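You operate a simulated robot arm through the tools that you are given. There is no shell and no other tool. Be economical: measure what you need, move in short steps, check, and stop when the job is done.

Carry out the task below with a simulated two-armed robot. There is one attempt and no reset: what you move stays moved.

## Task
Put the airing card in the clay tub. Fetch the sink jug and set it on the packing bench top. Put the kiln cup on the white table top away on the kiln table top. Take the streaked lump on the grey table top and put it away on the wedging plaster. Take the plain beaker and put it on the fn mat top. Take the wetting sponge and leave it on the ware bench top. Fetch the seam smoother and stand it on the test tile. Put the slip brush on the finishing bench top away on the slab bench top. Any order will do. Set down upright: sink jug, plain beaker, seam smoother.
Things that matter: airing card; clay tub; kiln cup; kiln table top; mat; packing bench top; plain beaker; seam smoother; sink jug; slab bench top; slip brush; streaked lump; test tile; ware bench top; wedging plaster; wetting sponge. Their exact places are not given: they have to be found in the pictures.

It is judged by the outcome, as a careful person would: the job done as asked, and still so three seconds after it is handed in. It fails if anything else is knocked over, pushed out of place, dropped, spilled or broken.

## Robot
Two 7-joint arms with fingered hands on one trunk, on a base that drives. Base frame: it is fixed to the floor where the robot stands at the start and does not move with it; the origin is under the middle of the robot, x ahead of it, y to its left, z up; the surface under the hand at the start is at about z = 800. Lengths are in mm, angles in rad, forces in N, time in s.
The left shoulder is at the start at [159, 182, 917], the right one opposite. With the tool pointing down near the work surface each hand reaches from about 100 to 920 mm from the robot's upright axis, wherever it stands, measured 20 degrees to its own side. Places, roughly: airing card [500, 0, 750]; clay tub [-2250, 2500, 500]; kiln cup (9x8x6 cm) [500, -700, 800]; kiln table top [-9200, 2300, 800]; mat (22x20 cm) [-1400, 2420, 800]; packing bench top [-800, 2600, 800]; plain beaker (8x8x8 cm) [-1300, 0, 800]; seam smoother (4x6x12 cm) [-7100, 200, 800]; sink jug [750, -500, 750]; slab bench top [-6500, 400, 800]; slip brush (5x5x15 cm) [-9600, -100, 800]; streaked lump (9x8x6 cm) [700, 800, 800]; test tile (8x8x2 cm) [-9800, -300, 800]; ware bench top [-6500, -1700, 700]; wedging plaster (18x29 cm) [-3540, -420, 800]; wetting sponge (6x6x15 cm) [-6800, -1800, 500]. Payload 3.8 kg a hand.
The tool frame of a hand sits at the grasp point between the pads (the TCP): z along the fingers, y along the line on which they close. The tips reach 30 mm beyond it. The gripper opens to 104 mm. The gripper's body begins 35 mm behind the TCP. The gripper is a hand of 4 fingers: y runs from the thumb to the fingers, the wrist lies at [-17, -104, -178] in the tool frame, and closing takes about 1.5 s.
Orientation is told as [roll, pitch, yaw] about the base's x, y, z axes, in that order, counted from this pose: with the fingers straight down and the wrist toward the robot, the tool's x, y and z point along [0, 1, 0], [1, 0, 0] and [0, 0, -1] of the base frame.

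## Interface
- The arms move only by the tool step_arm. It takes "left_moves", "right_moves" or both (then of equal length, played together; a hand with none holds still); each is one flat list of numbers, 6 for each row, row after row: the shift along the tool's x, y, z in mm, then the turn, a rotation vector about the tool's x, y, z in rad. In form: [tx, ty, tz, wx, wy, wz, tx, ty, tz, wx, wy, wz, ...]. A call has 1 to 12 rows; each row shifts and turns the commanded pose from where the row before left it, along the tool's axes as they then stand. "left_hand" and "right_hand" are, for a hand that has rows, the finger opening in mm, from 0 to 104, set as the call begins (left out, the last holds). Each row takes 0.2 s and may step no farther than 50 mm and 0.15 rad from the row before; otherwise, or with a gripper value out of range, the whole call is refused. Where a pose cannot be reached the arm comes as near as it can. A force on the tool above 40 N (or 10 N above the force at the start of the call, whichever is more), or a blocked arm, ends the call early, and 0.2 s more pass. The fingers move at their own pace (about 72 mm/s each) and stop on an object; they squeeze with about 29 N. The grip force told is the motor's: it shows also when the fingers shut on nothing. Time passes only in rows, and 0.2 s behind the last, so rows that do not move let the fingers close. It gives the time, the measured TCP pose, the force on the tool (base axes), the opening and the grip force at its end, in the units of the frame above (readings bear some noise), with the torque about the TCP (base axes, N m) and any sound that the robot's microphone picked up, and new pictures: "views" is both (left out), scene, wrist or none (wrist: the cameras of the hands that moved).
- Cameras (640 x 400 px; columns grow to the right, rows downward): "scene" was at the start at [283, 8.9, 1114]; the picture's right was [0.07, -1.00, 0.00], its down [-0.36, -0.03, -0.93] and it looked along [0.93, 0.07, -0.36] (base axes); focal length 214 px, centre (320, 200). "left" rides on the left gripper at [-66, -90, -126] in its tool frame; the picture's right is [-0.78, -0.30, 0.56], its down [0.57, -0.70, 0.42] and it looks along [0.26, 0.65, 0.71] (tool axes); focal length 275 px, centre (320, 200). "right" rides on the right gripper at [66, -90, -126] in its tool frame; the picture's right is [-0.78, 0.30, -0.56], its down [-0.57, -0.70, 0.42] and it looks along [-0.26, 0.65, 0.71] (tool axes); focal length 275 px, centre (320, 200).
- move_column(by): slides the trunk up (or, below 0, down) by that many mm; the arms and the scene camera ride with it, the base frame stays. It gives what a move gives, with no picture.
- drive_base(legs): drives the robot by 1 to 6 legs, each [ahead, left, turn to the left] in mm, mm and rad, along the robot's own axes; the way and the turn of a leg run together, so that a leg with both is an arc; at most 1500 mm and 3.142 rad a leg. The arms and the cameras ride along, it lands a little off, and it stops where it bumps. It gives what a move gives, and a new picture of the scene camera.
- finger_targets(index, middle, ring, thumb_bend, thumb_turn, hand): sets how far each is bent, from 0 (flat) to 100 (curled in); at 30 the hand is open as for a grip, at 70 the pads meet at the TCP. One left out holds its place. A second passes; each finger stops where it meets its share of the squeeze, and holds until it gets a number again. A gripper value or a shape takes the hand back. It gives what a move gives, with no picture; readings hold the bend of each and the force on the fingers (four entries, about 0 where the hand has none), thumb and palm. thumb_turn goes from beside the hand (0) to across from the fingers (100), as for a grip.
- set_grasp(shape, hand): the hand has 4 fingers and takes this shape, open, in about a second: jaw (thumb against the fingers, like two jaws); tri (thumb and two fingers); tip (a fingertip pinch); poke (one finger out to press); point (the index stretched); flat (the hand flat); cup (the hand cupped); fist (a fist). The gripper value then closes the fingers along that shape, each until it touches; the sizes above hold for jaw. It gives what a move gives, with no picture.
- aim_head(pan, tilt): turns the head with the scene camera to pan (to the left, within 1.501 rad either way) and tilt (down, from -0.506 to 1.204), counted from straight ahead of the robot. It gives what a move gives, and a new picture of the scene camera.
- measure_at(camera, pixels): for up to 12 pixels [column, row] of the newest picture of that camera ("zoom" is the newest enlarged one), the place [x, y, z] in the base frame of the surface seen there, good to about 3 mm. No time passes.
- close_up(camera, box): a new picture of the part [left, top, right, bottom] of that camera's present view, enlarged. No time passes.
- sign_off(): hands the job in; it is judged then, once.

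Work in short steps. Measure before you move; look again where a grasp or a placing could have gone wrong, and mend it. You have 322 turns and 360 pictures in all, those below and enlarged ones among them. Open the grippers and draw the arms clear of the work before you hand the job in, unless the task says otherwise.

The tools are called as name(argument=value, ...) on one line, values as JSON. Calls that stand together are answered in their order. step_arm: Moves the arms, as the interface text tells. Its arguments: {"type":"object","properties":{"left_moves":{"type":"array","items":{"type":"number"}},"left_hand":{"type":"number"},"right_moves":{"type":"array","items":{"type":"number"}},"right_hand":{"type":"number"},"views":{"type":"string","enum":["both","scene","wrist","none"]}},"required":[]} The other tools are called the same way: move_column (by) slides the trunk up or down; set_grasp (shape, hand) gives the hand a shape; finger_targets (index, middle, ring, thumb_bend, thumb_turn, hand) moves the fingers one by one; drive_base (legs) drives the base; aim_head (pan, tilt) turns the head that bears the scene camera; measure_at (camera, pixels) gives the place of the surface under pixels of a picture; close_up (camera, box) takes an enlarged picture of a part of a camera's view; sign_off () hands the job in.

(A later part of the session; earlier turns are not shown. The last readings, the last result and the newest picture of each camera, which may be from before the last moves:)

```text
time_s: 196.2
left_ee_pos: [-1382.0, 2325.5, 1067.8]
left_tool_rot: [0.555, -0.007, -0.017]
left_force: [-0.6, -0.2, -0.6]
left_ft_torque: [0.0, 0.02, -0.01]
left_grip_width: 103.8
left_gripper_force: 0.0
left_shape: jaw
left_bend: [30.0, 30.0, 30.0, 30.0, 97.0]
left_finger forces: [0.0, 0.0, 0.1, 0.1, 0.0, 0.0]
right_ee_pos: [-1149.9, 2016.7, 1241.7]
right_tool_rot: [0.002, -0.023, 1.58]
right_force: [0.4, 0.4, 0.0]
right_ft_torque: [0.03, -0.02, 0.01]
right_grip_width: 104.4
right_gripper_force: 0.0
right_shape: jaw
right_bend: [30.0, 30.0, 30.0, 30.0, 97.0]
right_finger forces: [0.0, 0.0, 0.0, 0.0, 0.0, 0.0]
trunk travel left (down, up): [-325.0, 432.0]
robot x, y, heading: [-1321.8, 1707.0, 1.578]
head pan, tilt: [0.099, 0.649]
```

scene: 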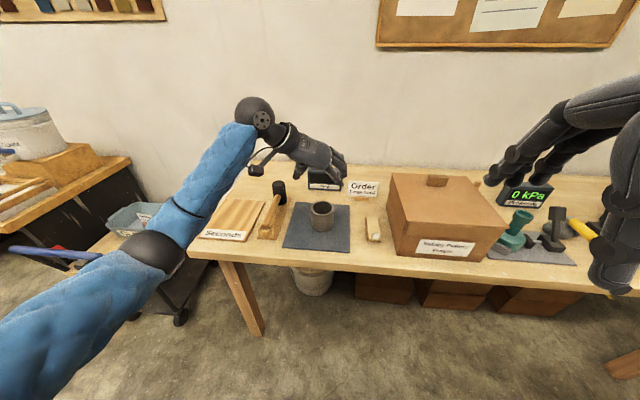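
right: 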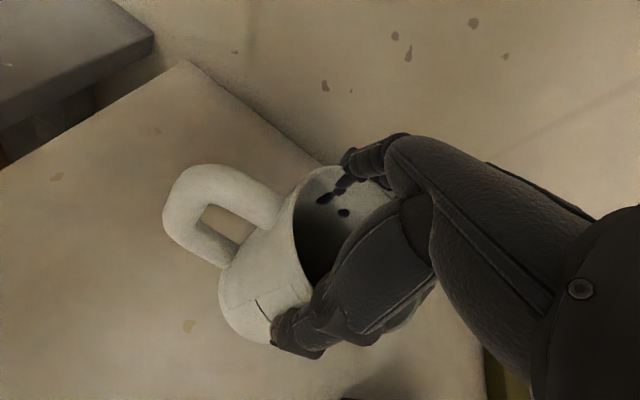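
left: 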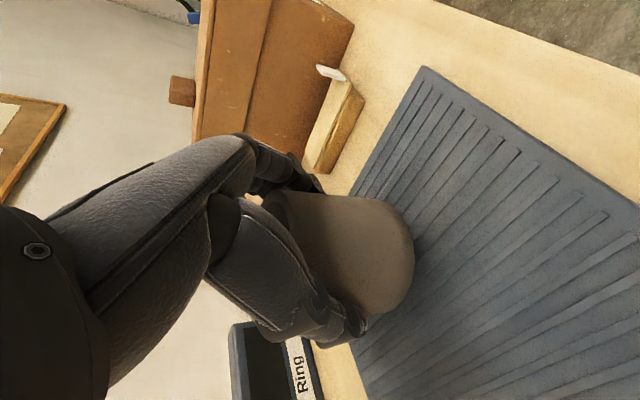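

Beaker stands on the mat. Next the lump and cup: I back off, turn to face +x and drive toward the grey table.

drive_base(legs=[[-250, 0, 0], [0, 0, -1.571], [1000, 0, 0], [0, -700, 0]])

aim_head(pan=0.05, tilt=0.55)

```text
time_s: 210.1
left_ee_pos: [304.6, 820.5, 1067.7]
left_tool_rot: [0.558, -0.008, -1.579]
left_force: [-0.8, -0.2, 0.6]
left_ft_torque: [0.01, 0.04, 0.0]
left_grip_width: 103.7
left_gripper_force: 0.0
left_shape: jaw
left_bend: [30.0, 30.0, 30.0, 30.0, 97.0]
left_finger forces: [0.0, 0.1, 0.0, 0.1, 0.0, 0.0]
right_ee_pos: [-3.5, 582.8, 1240.2]
right_tool_rot: [0.002, -0.024, 0.016]
right_force: [0.1, -0.2, -0.3]
right_ft_torque: [0.01, 0.02, -0.02]
right_grip_width: 103.8
right_gripper_force: 0.1
right_shape: jaw
right_bend: [30.0, 30.0, 30.0, 30.0, 97.0]
right_finger forces: [0.0, 0.1, 0.1, 0.0, 0.1, 0.0]
trunk travel left (down, up): [-325.0, 432.0]
robot x, y, heading: [-316.3, 754.8, 0.011]
head pan, tilt: [0.099, 0.649]
```

scene: 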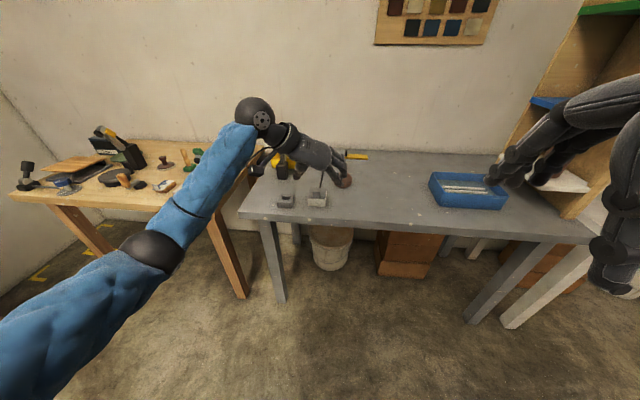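

```text
time_s: 210.8
left_ee_pos: [303.4, 820.5, 1067.1]
left_tool_rot: [0.558, -0.007, -1.58]
left_force: [-0.1, 1.2, -0.6]
left_ft_torque: [0.03, -0.01, 0.02]
left_grip_width: 103.7
left_gripper_force: 0.1
left_shape: jaw
left_bend: [30.0, 30.0, 30.0, 30.0, 97.0]
left_finger forces: [0.0, 0.0, 0.1, 0.0, 0.0, 0.0]
right_ee_pos: [-2.6, 583.9, 1240.8]
right_tool_rot: [0.001, -0.024, 0.017]
right_force: [-0.5, 0.3, -0.3]
right_ft_torque: [0.01, 0.07, 0.03]
right_grip_width: 103.8
right_gripper_force: 0.1
right_shape: jaw
right_bend: [30.0, 30.0, 30.0, 30.0, 97.0]
right_finger forces: [0.0, 0.0, 0.1, 0.0, 0.0, 0.0]
trunk travel left (down, up): [-325.0, 432.0]
robot x, y, heading: [-316.2, 754.0, 0.014]
head pan, tilt: [0.051, 0.55]
```

scene: 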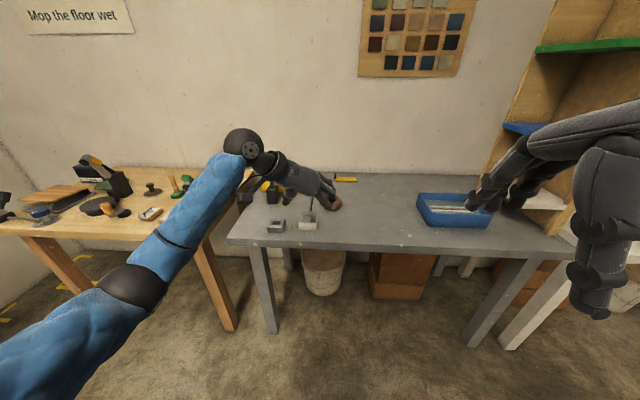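

I go ahead 230 and view the lump with the left wrist camera.

drive_base(legs=[[230, 0, 0]])

close_up(camera="left", box=[240, 80, 640, 400])

```text
time_s: 212.5
left_ee_pos: [534.5, 824.4, 1068.0]
left_tool_rot: [0.554, -0.006, -1.576]
left_force: [1.3, 0.2, -0.6]
left_ft_torque: [-0.01, 0.02, -0.02]
left_grip_width: 103.8
left_gripper_force: 0.1
left_shape: jaw
left_bend: [30.0, 30.0, 30.0, 30.0, 97.0]
left_finger forces: [0.1, 0.0, 0.0, 0.0, 0.1, 0.0]
right_ee_pos: [227.8, 585.8, 1240.6]
right_tool_rot: [0.0, -0.021, 0.018]
right_force: [0.4, -0.5, 0.0]
right_ft_torque: [-0.01, 0.01, 0.0]
right_grip_width: 104.0
right_gripper_force: 0.1
right_shape: jaw
right_bend: [30.0, 30.0, 30.0, 30.0, 97.0]
right_finger forces: [0.1, 0.0, 0.0, 0.0, 0.0, 0.1]
trunk travel left (down, up): [-325.0, 432.0]
robot x, y, heading: [-86.3, 753.6, 0.014]
head pan, tilt: [0.051, 0.55]
```

scene: 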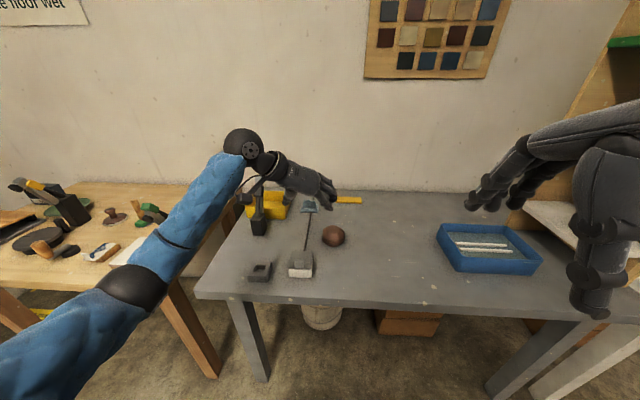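

```text
1.25 times, centred on (440, 240) of left
```

zoom: 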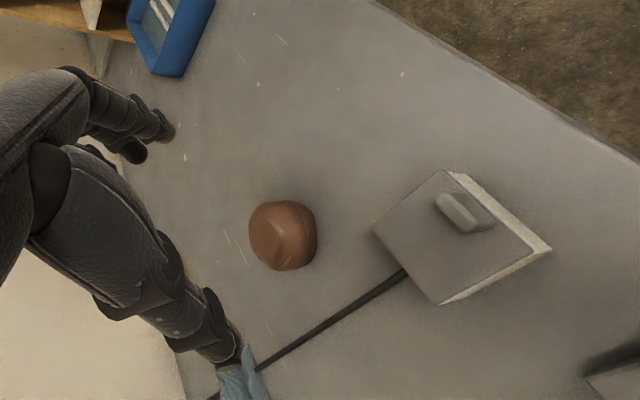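

measure_at(camera="zoom", pixels=[[250, 240], [317, 235], [285, 202], [285, 270], [282, 235], [330, 315], [390, 275], [290, 345], [400, 220], [470, 205]])

close_up(camera="scene", box=[240, 180, 380, 290])

```text
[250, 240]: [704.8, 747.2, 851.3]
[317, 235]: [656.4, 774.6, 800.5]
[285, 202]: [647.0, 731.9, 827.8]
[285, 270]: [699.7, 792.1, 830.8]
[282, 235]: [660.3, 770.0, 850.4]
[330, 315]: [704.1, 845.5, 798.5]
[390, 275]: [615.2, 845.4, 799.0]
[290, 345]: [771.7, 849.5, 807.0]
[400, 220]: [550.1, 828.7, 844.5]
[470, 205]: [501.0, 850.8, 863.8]
```

```text
3.64 times, centred on (310, 235) of scene
```

zoom: 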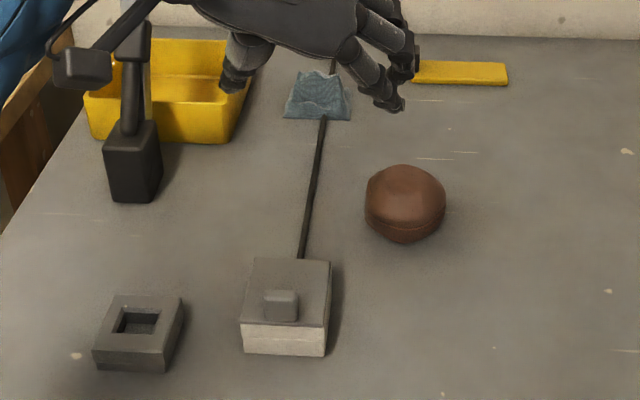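

measure_at(camera="zoom", pixels=[[369, 208], [442, 208], [405, 239], [405, 175], [405, 168], [310, 210], [290, 310]])

```text
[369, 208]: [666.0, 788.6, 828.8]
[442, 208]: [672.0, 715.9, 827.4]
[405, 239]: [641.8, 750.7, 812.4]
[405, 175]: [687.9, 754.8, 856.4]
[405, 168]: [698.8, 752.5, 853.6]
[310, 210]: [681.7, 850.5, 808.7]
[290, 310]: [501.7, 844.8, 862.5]
```

Lump centre ≈(680,752), top z 857. I drive ahead 60 and move to a stand-off above-behind it.

drive_base(legs=[[60, 0, 0]])

step_arm(left_moves=[-12, 18, 30, 0, 0, 0, -12, 18, 30, 0, 0, 0, -12, 18, 30, 0, 0, 0, -12, 18, 29, 0, 0, 0, 0, 0, 0, 0, 0, 0], views="wrist")

```text
time_s: 213.5
left_ee_pos: [595.5, 824.3, 1065.8]
left_tool_rot: [0.554, -0.007, -1.577]
left_force: [0.0, -0.3, 0.1]
left_ft_torque: [0.03, -0.01, -0.01]
left_grip_width: 103.8
left_gripper_force: 0.0
left_shape: jaw
left_bend: [30.0, 30.0, 30.0, 30.0, 97.0]
left_finger forces: [0.1, 0.1, 0.1, 0.0, 0.0, 0.1]
right_ee_pos: [288.6, 587.7, 1240.2]
right_tool_rot: [0.001, -0.02, 0.017]
right_force: [1.2, -0.4, -0.9]
right_ft_torque: [0.0, 0.06, 0.02]
right_grip_width: 104.0
right_gripper_force: 0.0
right_shape: jaw
right_bend: [30.0, 30.0, 30.0, 30.0, 97.0]
right_finger forces: [0.0, 0.0, 0.1, 0.0, 0.1, 0.0]
trunk travel left (down, up): [-325.0, 432.0]
robot x, y, heading: [-24.2, 755.5, 0.009]
head pan, tilt: [0.051, 0.55]
```

scene: 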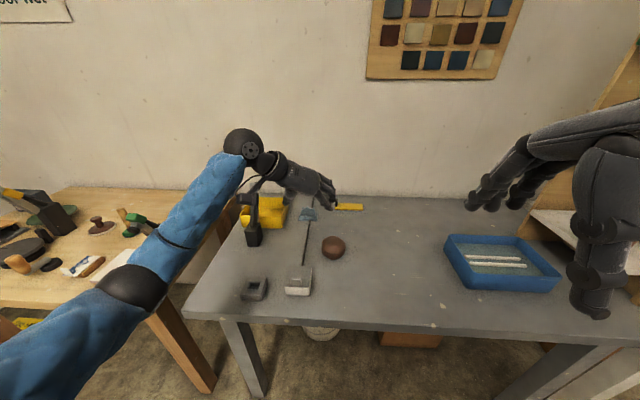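

```text
time_s: 214.7
left_ee_pos: [614.4, 751.8, 940.3]
left_tool_rot: [0.557, -0.009, -1.578]
left_force: [0.1, -0.9, 0.5]
left_ft_torque: [-0.02, 0.02, 0.01]
left_grip_width: 103.3
left_gripper_force: 0.0
left_shape: jaw
left_bend: [30.0, 30.0, 30.0, 30.0, 97.0]
left_finger forces: [0.0, 0.0, 0.0, 0.0, 0.0, 0.0]
right_ee_pos: [287.7, 587.6, 1241.2]
right_tool_rot: [0.003, -0.022, 0.018]
right_force: [-0.4, 0.7, 0.5]
right_ft_torque: [-0.04, 0.0, -0.01]
right_grip_width: 103.9
right_gripper_force: 0.0
right_shape: jaw
right_bend: [30.0, 30.0, 30.0, 30.0, 97.0]
right_finger forces: [0.1, 0.1, 0.0, 0.0, 0.0, 0.0]
trunk travel left (down, up): [-325.0, 432.0]
robot x, y, heading: [-25.0, 757.2, 0.006]
head pan, tilt: [0.051, 0.55]
```

left: 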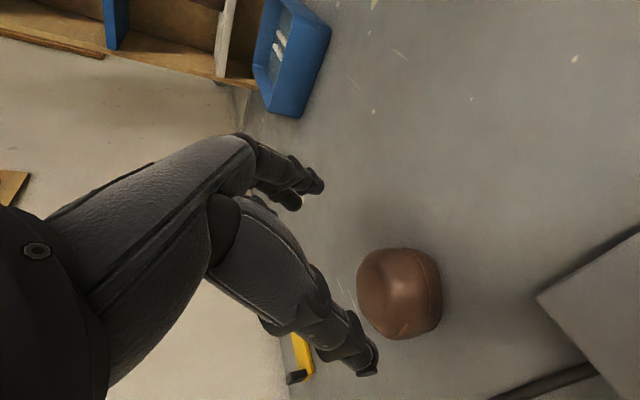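

measure_at(camera="left", pixels=[[360, 285], [438, 290], [395, 250], [400, 336], [385, 290], [370, 362], [318, 186]])

```text
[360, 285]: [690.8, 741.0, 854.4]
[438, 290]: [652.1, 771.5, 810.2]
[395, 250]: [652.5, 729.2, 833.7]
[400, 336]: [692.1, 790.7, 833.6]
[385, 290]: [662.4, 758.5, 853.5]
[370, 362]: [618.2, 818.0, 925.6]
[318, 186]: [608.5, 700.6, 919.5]
```

step_arm(left_moves=[0, 4, 30, 0, 0, 0, 0, 0, 30, 0, 0, 0, 0, 0, 30, 0, 0, 0, 0, 0, 28, 0, 0, 0, 0, 0, 0, 0, 0, 0], views="wrist")

step_arm(left_moves=[0, 0, 0, 0, 0, 0, 0, 0, 0, 0, 0, 0, 0, 0, 0, 0, 0, 0, 0, 0, 0, 0, 0, 0, 0, 0, 0, 0, 0, 0, 0, 0, 0, 0, 0, 0], left_hand=55, views="wrist")

```text
time_s: 215.9
left_ee_pos: [677.9, 746.5, 841.2]
left_tool_rot: [0.556, -0.006, -1.578]
left_force: [-0.2, 1.1, -0.6]
left_ft_torque: [-0.04, 0.01, 0.01]
left_grip_width: 103.8
left_gripper_force: 0.0
left_shape: jaw
left_bend: [30.0, 30.0, 30.0, 30.0, 97.0]
left_finger forces: [0.1, 0.1, 0.0, 0.1, 0.0, 0.0]
right_ee_pos: [287.2, 587.5, 1240.1]
right_tool_rot: [0.003, -0.023, 0.017]
right_force: [0.2, -0.8, 0.1]
right_ft_torque: [0.0, 0.01, 0.04]
right_grip_width: 104.0
right_gripper_force: 0.1
right_shape: jaw
right_bend: [30.0, 30.0, 30.0, 30.0, 97.0]
right_finger forces: [0.0, 0.0, 0.0, 0.0, 0.0, 0.0]
trunk travel left (down, up): [-325.0, 432.0]
robot x, y, heading: [-24.5, 757.7, 0.008]
head pan, tilt: [0.051, 0.55]
```

left: 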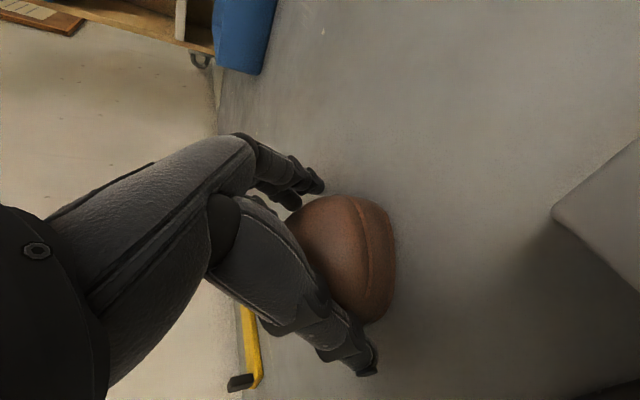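

```text
time_s: 217.3
left_ee_pos: [677.6, 747.9, 840.0]
left_tool_rot: [0.555, -0.008, -1.578]
left_force: [0.9, 1.5, -0.2]
left_ft_torque: [-0.04, -0.02, -0.04]
left_grip_width: 74.1
left_gripper_force: 28.9
left_shape: jaw
left_bend: [27.0, 39.0, 38.0, 54.0, 99.0]
left_finger forces: [14.6, 8.6, 0.1, 0.0, 24.4, 0.1]
right_ee_pos: [287.3, 586.2, 1241.6]
right_tool_rot: [0.001, -0.023, 0.017]
right_force: [-0.4, 0.2, -0.8]
right_ft_torque: [-0.06, 0.01, 0.01]
right_grip_width: 104.0
right_gripper_force: 0.0
right_shape: jaw
right_bend: [30.0, 30.0, 30.0, 30.0, 97.0]
right_finger forces: [0.0, 0.0, 0.1, 0.1, 0.0, 0.0]
trunk travel left (down, up): [-325.0, 432.0]
robot x, y, heading: [-26.5, 755.9, 0.015]
head pan, tilt: [0.051, 0.55]
```

left: 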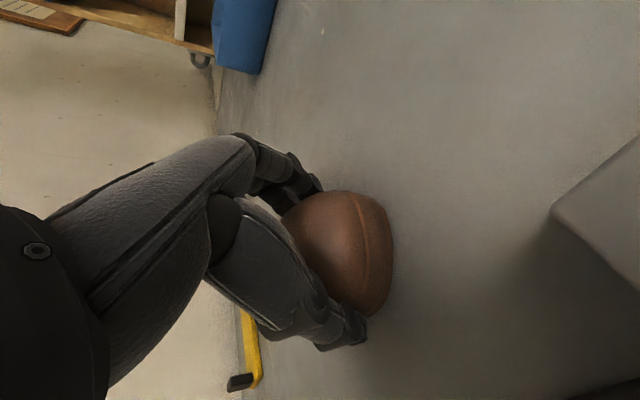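

Lump gripped; I lift it.

step_arm(left_moves=[8, 0, -13, 0, 0, 0, 16, 0, -26, 0, 0, 0, 21, 0, -34, 0, 0, 0, 21, 0, -34, 0, 0, 0, 21, 0, -34, 0, 0, 0, 21, 0, -34, 0, 0, 0, 21, 0, -34, 0, 0, 0], views="wrist")

```text
time_s: 218.9
left_ee_pos: [676.8, 748.1, 1087.0]
left_tool_rot: [0.555, -0.007, -1.577]
left_force: [0.3, 0.2, -4.2]
left_ft_torque: [0.0, 0.08, 0.0]
left_grip_width: 73.9
left_gripper_force: 29.3
left_shape: jaw
left_bend: [27.0, 39.0, 38.0, 54.0, 99.0]
left_finger forces: [15.0, 9.3, 0.0, 0.0, 24.4, 0.0]
right_ee_pos: [286.8, 587.2, 1240.0]
right_tool_rot: [0.003, -0.024, 0.016]
right_force: [-0.8, 0.2, -0.1]
right_ft_torque: [-0.02, -0.02, -0.01]
right_grip_width: 104.2
right_gripper_force: 0.0
right_shape: jaw
right_bend: [30.0, 30.0, 30.0, 30.0, 97.0]
right_finger forces: [0.1, 0.0, 0.0, 0.1, 0.2, 0.0]
trunk travel left (down, up): [-325.0, 432.0]
robot x, y, heading: [-23.7, 759.4, 0.009]
head pan, tilt: [0.051, 0.55]
```

left: 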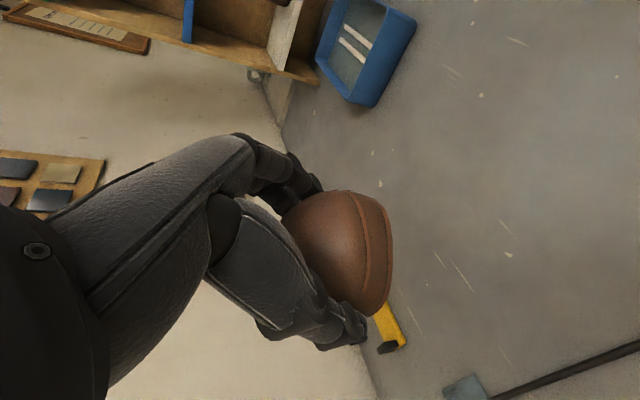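

Held (≈0.4 kg). I tuck the left hand back-left, then drive to the white table for the cup.

step_arm(left_moves=[-21, -33, -13, 0, 0, 0, -21, -33, -13, 0, 0, 0, -21, -33, -13, 0, 0, 0, -21, -33, -13, 0, 0, 0, -21, -33, -13, 0, 0, 0, -21, -33, -13, 0, 0, 0], views="none")

drive_base(legs=[[-280, 0, 0], [0, -1370, -0.01]])

aim_head(pan=-0.1, tilt=0.6)

```text
time_s: 220.3
left_ee_pos: [529.3, 947.8, 1086.4]
left_tool_rot: [0.555, -0.007, -1.579]
left_force: [-0.3, -0.2, -3.8]
left_ft_torque: [-0.02, 0.09, 0.03]
left_grip_width: 74.1
left_gripper_force: 28.8
left_shape: jaw
left_bend: [27.0, 39.0, 38.0, 54.0, 99.0]
left_finger forces: [15.1, 9.2, 0.0, 0.0, 24.5, 0.0]
right_ee_pos: [287.5, 588.9, 1239.7]
right_tool_rot: [0.001, -0.022, 0.017]
right_force: [0.3, 0.4, -0.4]
right_ft_torque: [-0.03, 0.0, 0.02]
right_grip_width: 103.8
right_gripper_force: 0.1
right_shape: jaw
right_bend: [30.0, 30.0, 30.0, 30.0, 97.0]
right_finger forces: [0.0, 0.0, 0.1, 0.1, 0.0, 0.0]
trunk travel left (down, up): [-325.0, 432.0]
robot x, y, heading: [-25.0, 755.6, 0.014]
head pan, tilt: [0.051, 0.55]
```

```text
time_s: 228.7
left_ee_pos: [260.9, -431.7, 1086.2]
left_tool_rot: [0.556, -0.008, -1.587]
left_force: [0.6, -0.1, -4.4]
left_ft_torque: [0.0, 0.04, -0.01]
left_grip_width: 74.1
left_gripper_force: 29.7
left_shape: jaw
left_bend: [27.0, 39.0, 38.0, 54.0, 99.0]
left_finger forces: [15.2, 9.4, 0.0, 0.1, 24.4, 0.0]
right_ee_pos: [14.3, -789.1, 1241.6]
right_tool_rot: [0.002, -0.023, 0.008]
right_force: [0.3, -0.4, -0.6]
right_ft_torque: [0.0, 0.01, 0.02]
right_grip_width: 104.2
right_gripper_force: 0.1
right_shape: jaw
right_bend: [30.0, 30.0, 30.0, 30.0, 97.0]
right_finger forces: [0.0, 0.1, 0.0, 0.0, 0.1, 0.0]
trunk travel left (down, up): [-325.0, 432.0]
robot x, y, heading: [-297.6, -617.6, 0.0]
head pan, tilt: [0.051, 0.55]
```

scene: 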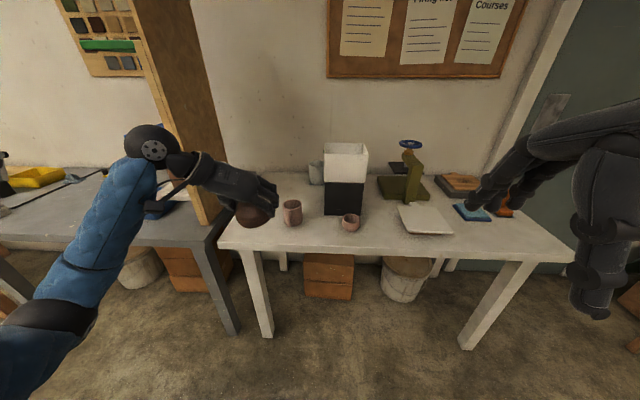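

```text
time_s: 229.4
left_ee_pos: [259.1, -430.3, 1085.6]
left_tool_rot: [0.553, -0.007, -1.586]
left_force: [0.1, -0.5, -4.7]
left_ft_torque: [0.02, 0.02, -0.02]
left_grip_width: 73.7
left_gripper_force: 29.4
left_shape: jaw
left_bend: [27.0, 39.0, 38.0, 54.0, 99.0]
left_finger forces: [15.1, 9.3, 0.0, 0.0, 24.5, 0.0]
right_ee_pos: [13.3, -788.1, 1241.5]
right_tool_rot: [0.003, -0.022, 0.008]
right_force: [-0.1, 0.0, 0.0]
right_ft_torque: [0.0, 0.01, 0.0]
right_grip_width: 104.2
right_gripper_force: 0.0
right_shape: jaw
right_bend: [30.0, 30.0, 30.0, 30.0, 97.0]
right_finger forces: [0.1, 0.0, 0.1, 0.0, 0.0, 0.0]
trunk travel left (down, up): [-325.0, 432.0]
robot x, y, heading: [-298.2, -617.3, 0.005]
head pan, tilt: [-0.099, 0.6]
```

scene: 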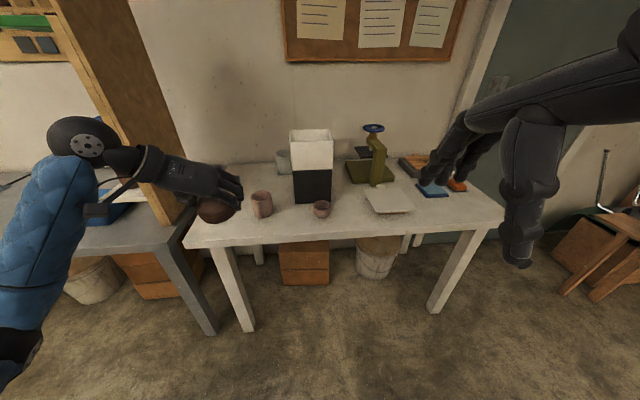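

Cup at pixel (321,209). I extend the right hand and turn it into the mirrored tilted pose (thumb right).

step_arm(right_moves=[0, 45, 0, 0, 0, 0, 0, 45, 0, 0, 0, 0, 0, 45, 0, 0, 0, 0, 0, 45, 0, 0, 0, 0, 0, 45, 0, 0, 0, -0.143, 0, 0, 0, 0, 0, -0.143, 0, 0, 0, 0, 0, -0.143, 0, 0, 0, 0, 0, -0.143, 0, 0, 0, 0, 0, -0.143, 0, 0, 0, 0, 0, -0.143, 0, 0, 0, 0, 0, -0.143, 0, 0, 0, 0, 0, -0.143], views="none")

step_arm(right_moves=[0, 0, 0, 0, 0, -0.143, 0, 0, 0, 0, 0, -0.143, 0, 0, 0, 0, 0, -0.141, 0, 0, 0, 0, -0.139, 0, 0, 0, 0, 0, -0.139, 0, 0, 0, 0, 0, -0.139, 0, 0, 0, 0, 0, -0.139, 0, 0, 0, 0, 0, 0, 0], views="scene")

```text
time_s: 232.0
left_ee_pos: [259.7, -430.4, 1085.9]
left_tool_rot: [0.556, -0.008, -1.587]
left_force: [-0.2, -1.4, -3.9]
left_ft_torque: [-0.01, 0.0, 0.0]
left_grip_width: 73.9
left_gripper_force: 29.1
left_shape: jaw
left_bend: [27.0, 39.0, 38.0, 54.0, 99.0]
left_finger forces: [15.2, 9.2, 0.0, 0.1, 24.5, 0.0]
right_ee_pos: [239.4, -788.1, 1245.3]
right_tool_rot: [-0.014, -0.018, 0.773]
right_force: [0.9, 0.4, 0.1]
right_ft_torque: [0.02, 0.01, 0.0]
right_grip_width: 104.2
right_gripper_force: 0.0
right_shape: jaw
right_bend: [30.0, 30.0, 30.0, 30.0, 97.0]
right_finger forces: [0.1, 0.0, 0.1, 0.0, 0.0, 0.0]
right hand out of reach, approached as far as the arm can: row 10, 11, 12
trunk travel left (down, up): [-325.0, 432.0]
robot x, y, heading: [-296.1, -617.1, 0.005]
head pan, tilt: [-0.099, 0.6]
```

```text
time_s: 233.8
left_ee_pos: [259.7, -430.7, 1085.2]
left_tool_rot: [0.554, -0.005, -1.588]
left_force: [-0.2, -0.7, -4.0]
left_ft_torque: [0.0, 0.01, 0.01]
left_grip_width: 74.2
left_gripper_force: 29.5
left_shape: jaw
left_bend: [27.0, 39.0, 38.0, 54.0, 99.0]
left_finger forces: [15.1, 9.3, 0.0, 0.1, 24.5, 0.0]
right_ee_pos: [211.5, -793.2, 1230.7]
right_tool_rot: [-0.561, -0.01, 0.856]
right_force: [-0.8, -0.1, -0.6]
right_ft_torque: [-0.02, 0.01, -0.04]
right_grip_width: 103.9
right_gripper_force: 0.0
right_shape: jaw
right_bend: [30.0, 30.0, 30.0, 30.0, 97.0]
right_finger forces: [0.1, 0.0, 0.0, 0.1, 0.0, 0.0]
right hand out of reach, approached as far as the arm can: row 1, 2, 3
trunk travel left (down, up): [-325.0, 432.0]
robot x, y, heading: [-296.6, -620.8, 0.0]
head pan, tilt: [-0.099, 0.6]
```

scene: 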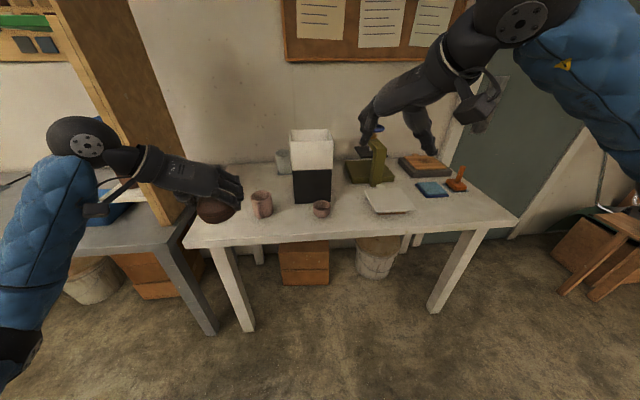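

The yaw stuck half way; I move to a lower, more extended position and complete the yaw there.

step_arm(right_moves=[6, 23, 32, 0, 0, 0, 6, 23, 32, 0, 0, 0, 6, 23, 32, 0, 0, 0, 6, 23, 32, 0, 0, 0, 6, 23, 32, 0, 0, 0, 0, 0, 0, -0.076, 0, -0.121, 0, 0, 0, -0.076, 0, -0.121, 0, 0, 0, -0.076, 0, -0.121, 0, 0, 0, -0.076, 0, -0.121, 0, 0, 0, -0.076, 0, -0.121], views="none")

```text
time_s: 236.0
left_ee_pos: [258.9, -432.5, 1087.0]
left_tool_rot: [0.556, -0.006, -1.588]
left_force: [0.6, -0.1, -4.5]
left_ft_torque: [-0.01, 0.03, -0.01]
left_grip_width: 74.0
left_gripper_force: 29.4
left_shape: jaw
left_bend: [27.0, 39.0, 38.0, 54.0, 99.0]
left_finger forces: [15.1, 9.5, 0.0, 0.0, 24.5, 0.1]
right_ee_pos: [228.1, -708.4, 1035.8]
right_tool_rot: [-0.567, -0.01, 1.523]
right_force: [0.4, 0.5, -0.7]
right_ft_torque: [0.02, -0.01, -0.01]
right_grip_width: 104.2
right_gripper_force: 0.1
right_shape: jaw
right_bend: [30.0, 30.0, 30.0, 30.0, 97.0]
right_finger forces: [0.1, 0.0, 0.1, 0.0, 0.0, 0.0]
right hand out of reach, approached as far as the arm can: row 7, 8, 9, 10
trunk travel left (down, up): [-325.0, 432.0]
robot x, y, heading: [-302.6, -617.8, 0.004]
head pan, tilt: [-0.099, 0.6]
```

Orientation nearly reached (yaw 1.52). I measure the cup precisely.

close_up(camera="scene", box=[270, 160, 430, 260])

measure_at(camera="zoom", pixels=[[173, 170], [240, 170], [205, 182], [205, 160], [205, 218], [240, 165], [180, 205]])

```text
4.00 times, centred on (350, 210) of scene
```

zoom: 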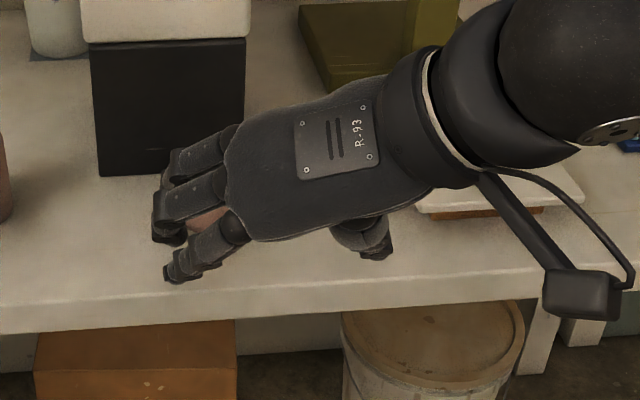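

```text
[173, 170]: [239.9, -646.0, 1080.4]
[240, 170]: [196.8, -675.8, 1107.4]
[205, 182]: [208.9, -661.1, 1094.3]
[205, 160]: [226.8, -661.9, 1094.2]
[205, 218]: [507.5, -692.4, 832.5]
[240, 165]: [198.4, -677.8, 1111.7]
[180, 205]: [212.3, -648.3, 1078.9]
```

drive_base(legs=[[140, 0, 0]])

close_up(camera="right", box=[0, 0, 640, 400])

```text
time_s: 237.3
left_ee_pos: [402.6, -428.9, 1084.0]
left_tool_rot: [0.553, -0.006, -1.584]
left_force: [0.5, -0.4, -4.5]
left_ft_torque: [0.0, 0.07, -0.02]
left_grip_width: 74.0
left_gripper_force: 29.1
left_shape: jaw
left_bend: [27.0, 39.0, 38.0, 54.0, 99.0]
left_finger forces: [15.1, 9.5, 0.0, 0.0, 24.6, 0.1]
right_ee_pos: [372.2, -705.7, 1035.1]
right_tool_rot: [-0.566, -0.012, 1.523]
right_force: [-0.5, -0.5, -0.5]
right_ft_torque: [0.0, 0.05, 0.02]
right_grip_width: 104.3
right_gripper_force: 0.1
right_shape: jaw
right_bend: [30.0, 30.0, 30.0, 30.0, 97.0]
right_finger forces: [0.1, 0.0, 0.1, 0.0, 0.0, 0.0]
trunk travel left (down, up): [-325.0, 432.0]
robot x, y, heading: [-156.8, -616.0, -0.0]
head pan, tilt: [-0.099, 0.6]
```

scene: 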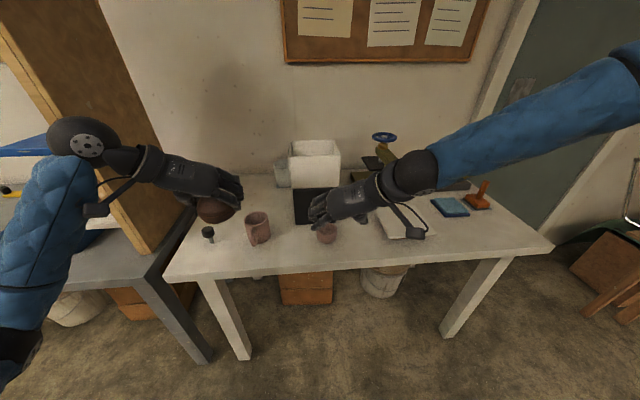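

```text
1.00 times, centred on (320, 200) of right (not enlarged: the box is as wide or as high as the picture)
```

zoom: 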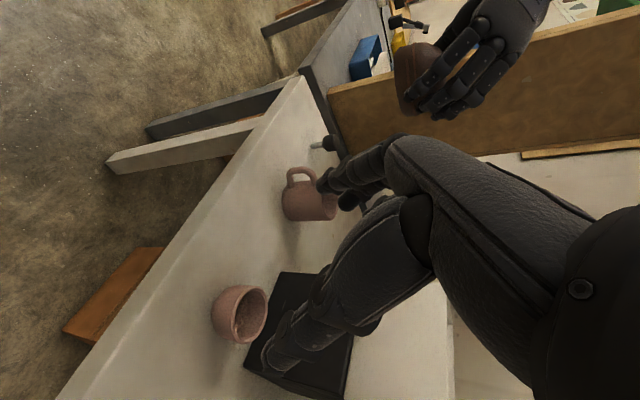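

measure_at(camera="right", pixels=[[258, 290], [265, 315], [240, 290], [240, 340], [233, 315], [213, 310], [218, 335], [232, 290], [280, 290], [268, 365]])

close_up(camera="right", box=[180, 250, 340, 400])

```text
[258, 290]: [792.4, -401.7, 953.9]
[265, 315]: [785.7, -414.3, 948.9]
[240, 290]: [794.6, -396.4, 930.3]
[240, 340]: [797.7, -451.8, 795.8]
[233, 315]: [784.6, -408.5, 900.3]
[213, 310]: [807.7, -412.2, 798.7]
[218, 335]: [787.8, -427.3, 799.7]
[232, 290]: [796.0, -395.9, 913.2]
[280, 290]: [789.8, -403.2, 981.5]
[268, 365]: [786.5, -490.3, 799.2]
```

```text
2.67 times, centred on (260, 325) of right
```

zoom: 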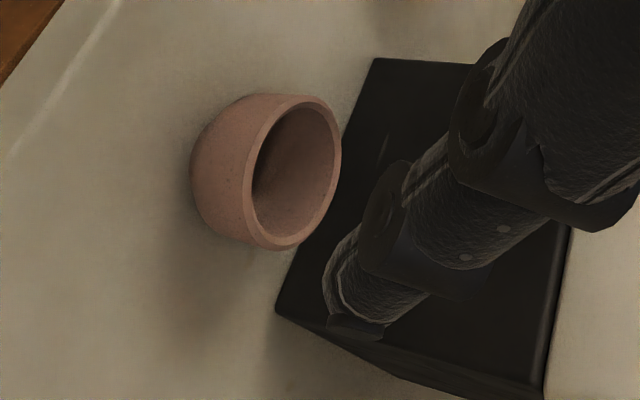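

measure_at(camera="zoom", pixels=[[254, 160], [337, 165], [300, 98], [275, 246], [330, 215], [250, 225], [200, 180], [345, 130], [285, 300], [350, 310], [262, 115]])

```text
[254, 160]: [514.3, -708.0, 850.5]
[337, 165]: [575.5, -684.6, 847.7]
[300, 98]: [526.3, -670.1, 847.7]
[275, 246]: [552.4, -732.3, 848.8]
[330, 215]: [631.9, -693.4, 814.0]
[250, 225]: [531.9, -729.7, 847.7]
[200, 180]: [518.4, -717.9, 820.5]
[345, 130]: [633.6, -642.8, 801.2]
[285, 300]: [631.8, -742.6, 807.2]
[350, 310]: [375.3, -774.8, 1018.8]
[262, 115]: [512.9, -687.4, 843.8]
```

Cup centre ≈(545,−701), rim z 849, box face at x=632. I move to a stand-off and fix the yaw.

step_arm(right_moves=[0, 0, 0, -0.025, 0, -0.041, -10.5, 1, 32, 0, 0, 0, -10.5, 1, 32, 0, 0, 0, -10.5, 1, 32, 0, 0, 0, -10.5, 1, 32, 0, 0, 0, 0, 0, 0, 0, 0, 0])

```text
time_s: 238.7
left_ee_pos: [400.8, -429.6, 1086.4]
left_tool_rot: [0.555, -0.006, -1.585]
left_force: [0.0, 0.2, -3.6]
left_ft_torque: [-0.01, 0.03, -0.02]
left_grip_width: 74.0
left_gripper_force: 28.6
left_shape: jaw
left_bend: [27.0, 39.0, 38.0, 54.0, 99.0]
left_finger forces: [15.1, 9.5, 0.0, 0.0, 24.5, 0.1]
right_ee_pos: [460.2, -689.9, 950.1]
right_tool_rot: [-0.567, -0.008, 1.572]
right_force: [-0.8, 0.3, -0.2]
right_ft_torque: [-0.01, 0.03, 0.01]
right_grip_width: 104.2
right_gripper_force: 0.0
right_shape: jaw
right_bend: [30.0, 30.0, 30.0, 30.0, 97.0]
right_finger forces: [0.0, 0.0, 0.0, 0.1, 0.0, 0.0]
right hand out of reach, approached as far as the arm can: row 2
trunk travel left (down, up): [-325.0, 432.0]
robot x, y, heading: [-153.6, -617.0, 0.01]
head pan, tilt: [-0.099, 0.6]
```

scene: 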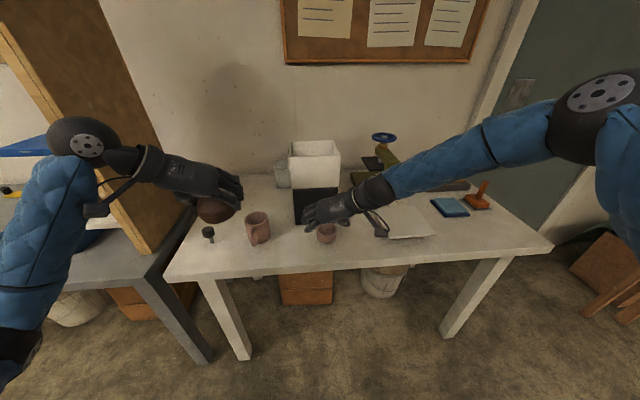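
right: 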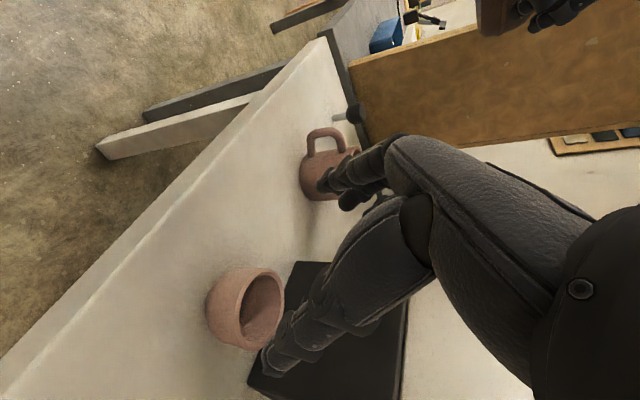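

measure_at(camera="right", pixels=[[243, 305], [281, 295], [262, 270], [252, 342], [268, 362], [325, 183], [345, 200], [210, 305], [262, 305]])

```text
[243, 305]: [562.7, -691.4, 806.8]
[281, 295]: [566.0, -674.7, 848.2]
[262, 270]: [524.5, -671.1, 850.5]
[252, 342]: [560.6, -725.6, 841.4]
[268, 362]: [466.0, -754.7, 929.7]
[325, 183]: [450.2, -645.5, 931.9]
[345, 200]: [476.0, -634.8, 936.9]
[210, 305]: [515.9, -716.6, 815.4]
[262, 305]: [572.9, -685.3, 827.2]
```

step_arm(right_moves=[-2.6, -1, 27, 0, 0, 0, -2.6, -1, 27, 0, 0, 0, -2.6, -1, 27, 0, 0, 0, -2.6, -1, 27, 0, 0, 0, -2.6, -1, 27, 0, 0, 0, 0, 0, 0, 0, 0, 0], views="wrist")

```text
time_s: 240.1
left_ee_pos: [400.8, -430.5, 1085.9]
left_tool_rot: [0.555, -0.007, -1.585]
left_force: [0.3, -0.2, -5.0]
left_ft_torque: [-0.03, 0.05, -0.02]
left_grip_width: 73.9
left_gripper_force: 29.1
left_shape: jaw
left_bend: [27.0, 39.0, 38.0, 54.0, 99.0]
left_finger forces: [15.1, 9.4, 0.0, 0.0, 24.5, 0.0]
right_ee_pos: [545.4, -693.8, 842.7]
right_tool_rot: [-0.567, -0.01, 1.57]
right_force: [-0.1, 0.9, -0.5]
right_ft_torque: [-0.01, 0.0, -0.01]
right_grip_width: 104.0
right_gripper_force: 0.1
right_shape: jaw
right_bend: [30.0, 30.0, 30.0, 30.0, 97.0]
right_finger forces: [0.0, 0.0, 0.1, 0.1, 0.1, 0.1]
trunk travel left (down, up): [-325.0, 432.0]
robot x, y, heading: [-151.6, -616.9, 0.005]
head pan, tilt: [-0.099, 0.6]
```

right: 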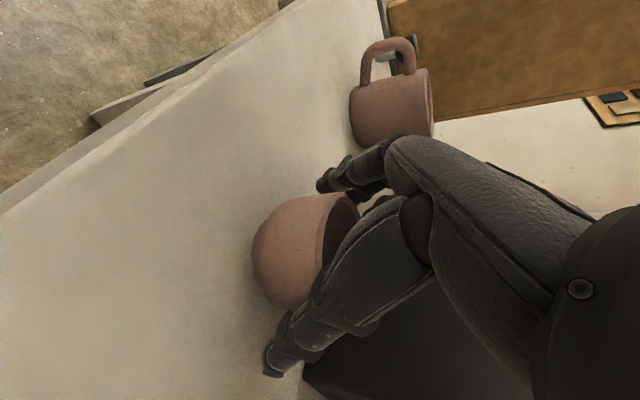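

The cup sits between the fingers; I close.

step_arm(right_moves=[0, 0, 4, 0, 0, 0, 0, 0, 0, 0, 0, 0, 0, 0, 0, 0, 0, 0, 0, 0, 0, 0, 0, 0, 0, 0, 0, 0, 0, 0, 0, 0, 0, 0, 0, 0, 0, 0, 0, 0, 0, 0], right_hand=50, views="wrist")

```text
time_s: 241.7
left_ee_pos: [400.2, -428.8, 1085.8]
left_tool_rot: [0.555, -0.008, -1.585]
left_force: [0.0, 0.0, -4.0]
left_ft_torque: [0.0, 0.05, -0.01]
left_grip_width: 73.8
left_gripper_force: 28.9
left_shape: jaw
left_bend: [27.0, 39.0, 38.0, 54.0, 99.0]
left_finger forces: [15.1, 9.5, 0.1, 0.0, 24.6, 0.0]
right_ee_pos: [548.0, -694.1, 838.5]
right_tool_rot: [-0.567, -0.009, 1.57]
right_force: [-0.1, -0.5, -0.5]
right_ft_torque: [0.02, -0.04, 0.01]
right_grip_width: 52.8
right_gripper_force: 28.7
right_shape: jaw
right_bend: [74.0, 47.0, 48.0, 67.0, 99.0]
right_finger forces: [18.4, 9.0, 2.4, 0.0, 30.2, 0.1]
trunk travel left (down, up): [-325.0, 432.0]
robot x, y, heading: [-156.4, -616.7, 0.001]
head pan, tilt: [-0.099, 0.6]
```

right: 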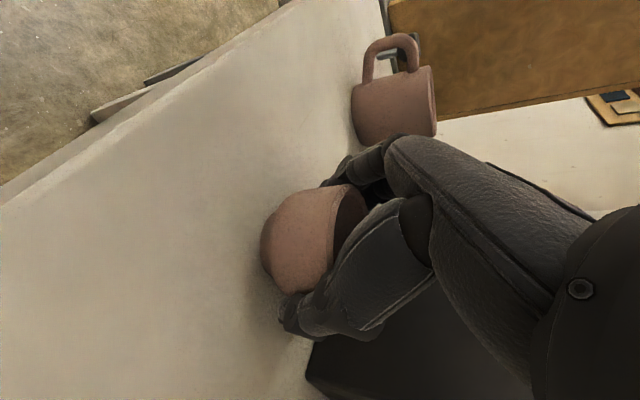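

Forces show a grip; I lift 45 mm and check.

step_arm(right_moves=[-5, 0, -8, 0, 0, 0, -8, 0, -13, 0, 0, 0, -10, 0, -17, 0, 0, 0, 0, 0, 0, 0, 0, 0], views="wrist")

```text
time_s: 242.7
left_ee_pos: [401.5, -429.6, 1085.5]
left_tool_rot: [0.556, -0.007, -1.585]
left_force: [0.0, 0.0, -5.2]
left_ft_torque: [-0.02, 0.02, -0.01]
left_grip_width: 73.7
left_gripper_force: 29.5
left_shape: jaw
left_bend: [27.0, 39.0, 38.0, 54.0, 99.0]
left_finger forces: [15.1, 9.5, 0.0, 0.0, 24.5, 0.0]
right_ee_pos: [546.6, -694.7, 882.0]
right_tool_rot: [-0.565, -0.009, 1.572]
right_force: [-0.9, -0.8, -1.2]
right_ft_torque: [0.02, 0.05, -0.04]
right_grip_width: 53.0
right_gripper_force: 29.0
right_shape: jaw
right_bend: [74.0, 47.0, 48.0, 67.0, 99.0]
right_finger forces: [18.3, 9.0, 2.4, 0.1, 30.2, 0.1]
trunk travel left (down, up): [-325.0, 432.0]
robot x, y, heading: [-153.9, -618.3, -0.001]
head pan, tilt: [-0.099, 0.6]
```

right: 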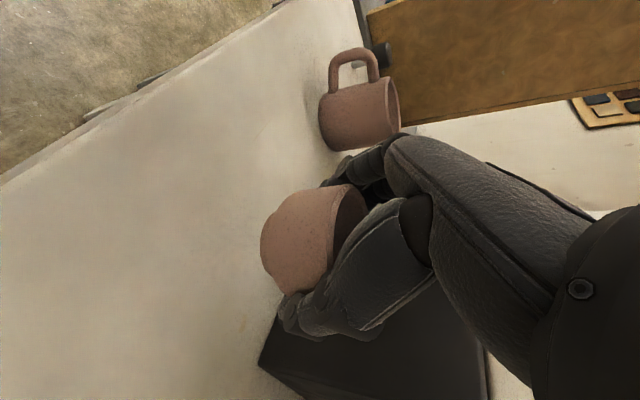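

Cup held. I raise it, back away, and turn around to see the room.

step_arm(right_moves=[-21, 0, -34, 0, 0, 0, -21, 0, -34, 0, 0, 0, -21, 0, -34, 0, 0, 0, -21, 0, -34, 0, 0, 0, -21, 0, -34, 0, 0, 0], views="none")

drive_base(legs=[[-150, 0, 0], [0, 0, -1.571]])

aim_head(pan=0.0, tilt=0.3)

aim_head(pan=-1.2, tilt=0.3)

```text
time_s: 243.9
left_ee_pos: [400.6, -428.3, 1086.1]
left_tool_rot: [0.556, -0.008, -1.585]
left_force: [0.1, -0.1, -4.4]
left_ft_torque: [-0.02, 0.0, 0.0]
left_grip_width: 73.8
left_gripper_force: 28.5
left_shape: jaw
left_bend: [27.0, 39.0, 38.0, 54.0, 99.0]
left_finger forces: [15.0, 9.5, 0.1, 0.0, 24.6, 0.0]
right_ee_pos: [521.1, -674.9, 1044.3]
right_tool_rot: [-0.589, -0.052, 1.581]
right_force: [-0.1, -0.5, -1.5]
right_ft_torque: [-0.05, -0.02, 0.0]
right_grip_width: 53.0
right_gripper_force: 28.9
right_shape: jaw
right_bend: [74.0, 47.0, 49.0, 67.0, 99.0]
right_finger forces: [18.3, 9.1, 2.4, 0.0, 30.0, 0.0]
right hand out of reach, approached as far as the arm can: row 3, 4, 5
trunk travel left (down, up): [-325.0, 432.0]
robot x, y, heading: [-155.5, -616.5, 0.006]
head pan, tilt: [-0.099, 0.6]
```

```text
time_s: 249.2
left_ee_pos: [-125.8, -1176.1, 1085.1]
left_tool_rot: [0.554, -0.008, 3.111]
left_force: [0.5, -0.2, -4.1]
left_ft_torque: [0.02, 0.0, -0.01]
left_grip_width: 74.1
left_gripper_force: 28.8
left_shape: jaw
left_bend: [27.0, 39.0, 38.0, 54.0, 99.0]
left_finger forces: [14.9, 9.5, 0.1, 0.1, 24.3, 0.1]
right_ee_pos: [-373.1, -1292.9, 1043.9]
right_tool_rot: [-0.59, -0.052, -0.004]
right_force: [-0.1, 0.0, -1.4]
right_ft_torque: [0.02, 0.01, -0.04]
right_grip_width: 52.8
right_gripper_force: 28.8
right_shape: jaw
right_bend: [74.0, 47.0, 49.0, 67.0, 99.0]
right_finger forces: [17.8, 9.1, 2.3, 0.1, 29.2, 0.0]
trunk travel left (down, up): [-325.0, 432.0]
robot x, y, heading: [-306.0, -616.3, -1.578]
head pan, tilt: [-0.099, 0.6]
```

scene: 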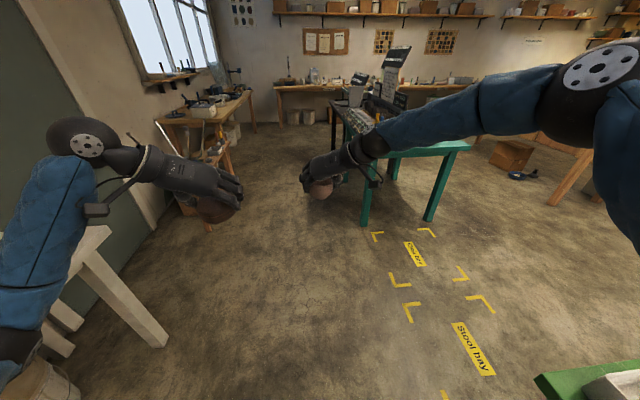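

```text
time_s: 250.0
left_ee_pos: [-125.5, -1176.3, 1084.9]
left_tool_rot: [0.555, -0.006, 3.113]
left_force: [-1.2, 0.0, -4.7]
left_ft_torque: [0.04, -0.01, 0.0]
left_grip_width: 73.6
left_gripper_force: 29.0
left_shape: jaw
left_bend: [27.0, 39.0, 38.0, 54.0, 99.0]
left_finger forces: [14.8, 9.5, 0.1, 0.1, 24.3, 0.0]
right_ee_pos: [-373.7, -1293.4, 1044.4]
right_tool_rot: [-0.589, -0.053, -0.005]
right_force: [0.8, 0.1, -1.3]
right_ft_torque: [0.02, 0.01, 0.02]
right_grip_width: 52.8
right_gripper_force: 29.5
right_shape: jaw
right_bend: [74.0, 47.0, 49.0, 67.0, 99.0]
right_finger forces: [17.9, 9.2, 2.3, 0.0, 29.1, 0.1]
trunk travel left (down, up): [-325.0, 432.0]
robot x, y, heading: [-304.0, -619.1, -1.579]
head pan, tilt: [0.0, 0.3]
```

scene: 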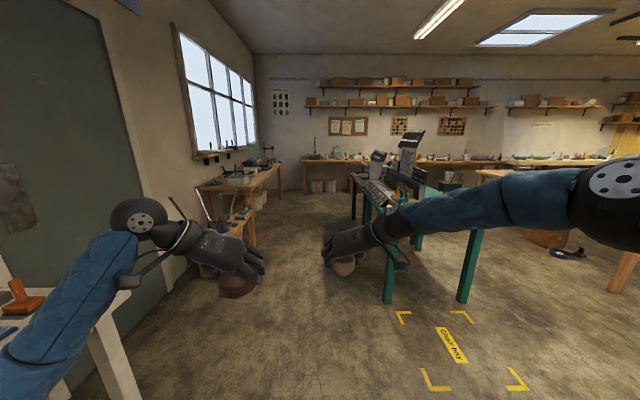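

```text
time_s: 251.4
left_ee_pos: [-124.4, -1176.3, 1086.4]
left_tool_rot: [0.554, -0.006, 3.114]
left_force: [0.3, 0.3, -3.9]
left_ft_torque: [0.01, 0.05, -0.03]
left_grip_width: 73.9
left_gripper_force: 29.3
left_shape: jaw
left_bend: [27.0, 39.0, 38.0, 54.0, 99.0]
left_finger forces: [14.7, 9.5, 0.0, 0.0, 24.3, 0.1]
right_ee_pos: [-372.9, -1292.4, 1042.8]
right_tool_rot: [-0.589, -0.052, -0.003]
right_force: [0.2, 0.1, -1.4]
right_ft_torque: [-0.03, 0.01, -0.01]
right_grip_width: 52.6
right_gripper_force: 29.0
right_shape: jaw
right_bend: [74.0, 47.0, 49.0, 67.0, 99.0]
right_finger forces: [17.8, 9.0, 2.2, 0.1, 29.2, 0.0]
trunk travel left (down, up): [-325.0, 432.0]
robot x, y, heading: [-304.0, -616.9, -1.582]
head pan, tilt: [-1.201, 0.3]
```

scene: 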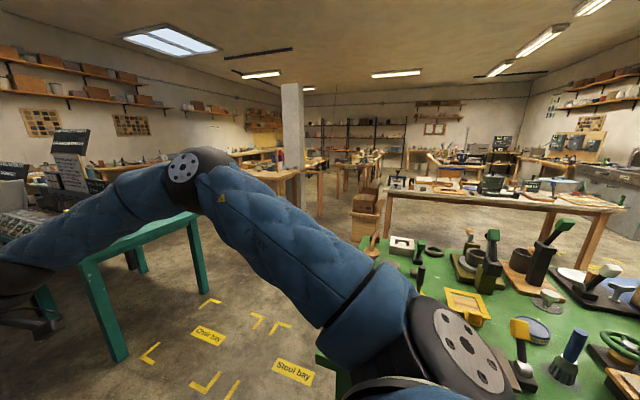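

measure_at(camera="scene", pixels=[[365, 252], [120, 360], [200, 290], [190, 222], [365, 230], [395, 185], [620, 205], [290, 200], [295, 270], [318, 218], [300, 175], [330, 240]])

close_up(camera="scene", box=[200, 90, 480, 265])

```text
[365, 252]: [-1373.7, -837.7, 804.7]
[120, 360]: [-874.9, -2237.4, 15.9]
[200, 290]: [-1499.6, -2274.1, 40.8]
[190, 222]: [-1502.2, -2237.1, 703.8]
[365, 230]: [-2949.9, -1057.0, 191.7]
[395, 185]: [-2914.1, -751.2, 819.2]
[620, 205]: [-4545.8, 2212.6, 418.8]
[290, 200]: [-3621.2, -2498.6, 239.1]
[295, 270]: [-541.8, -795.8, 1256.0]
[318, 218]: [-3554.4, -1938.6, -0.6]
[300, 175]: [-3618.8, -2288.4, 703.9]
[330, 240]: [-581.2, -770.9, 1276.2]
```

```text
2.29 times, centred on (340, 178) of scene
```

zoom: 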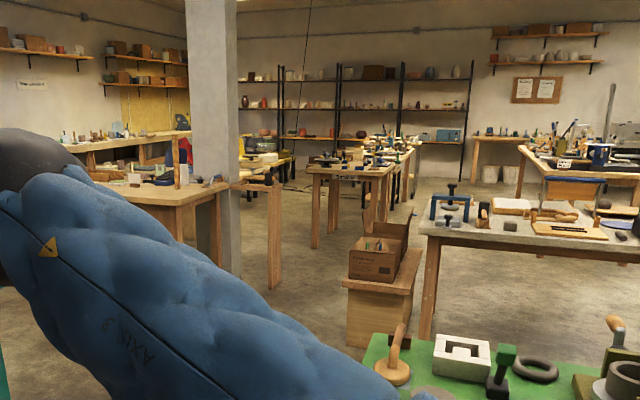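

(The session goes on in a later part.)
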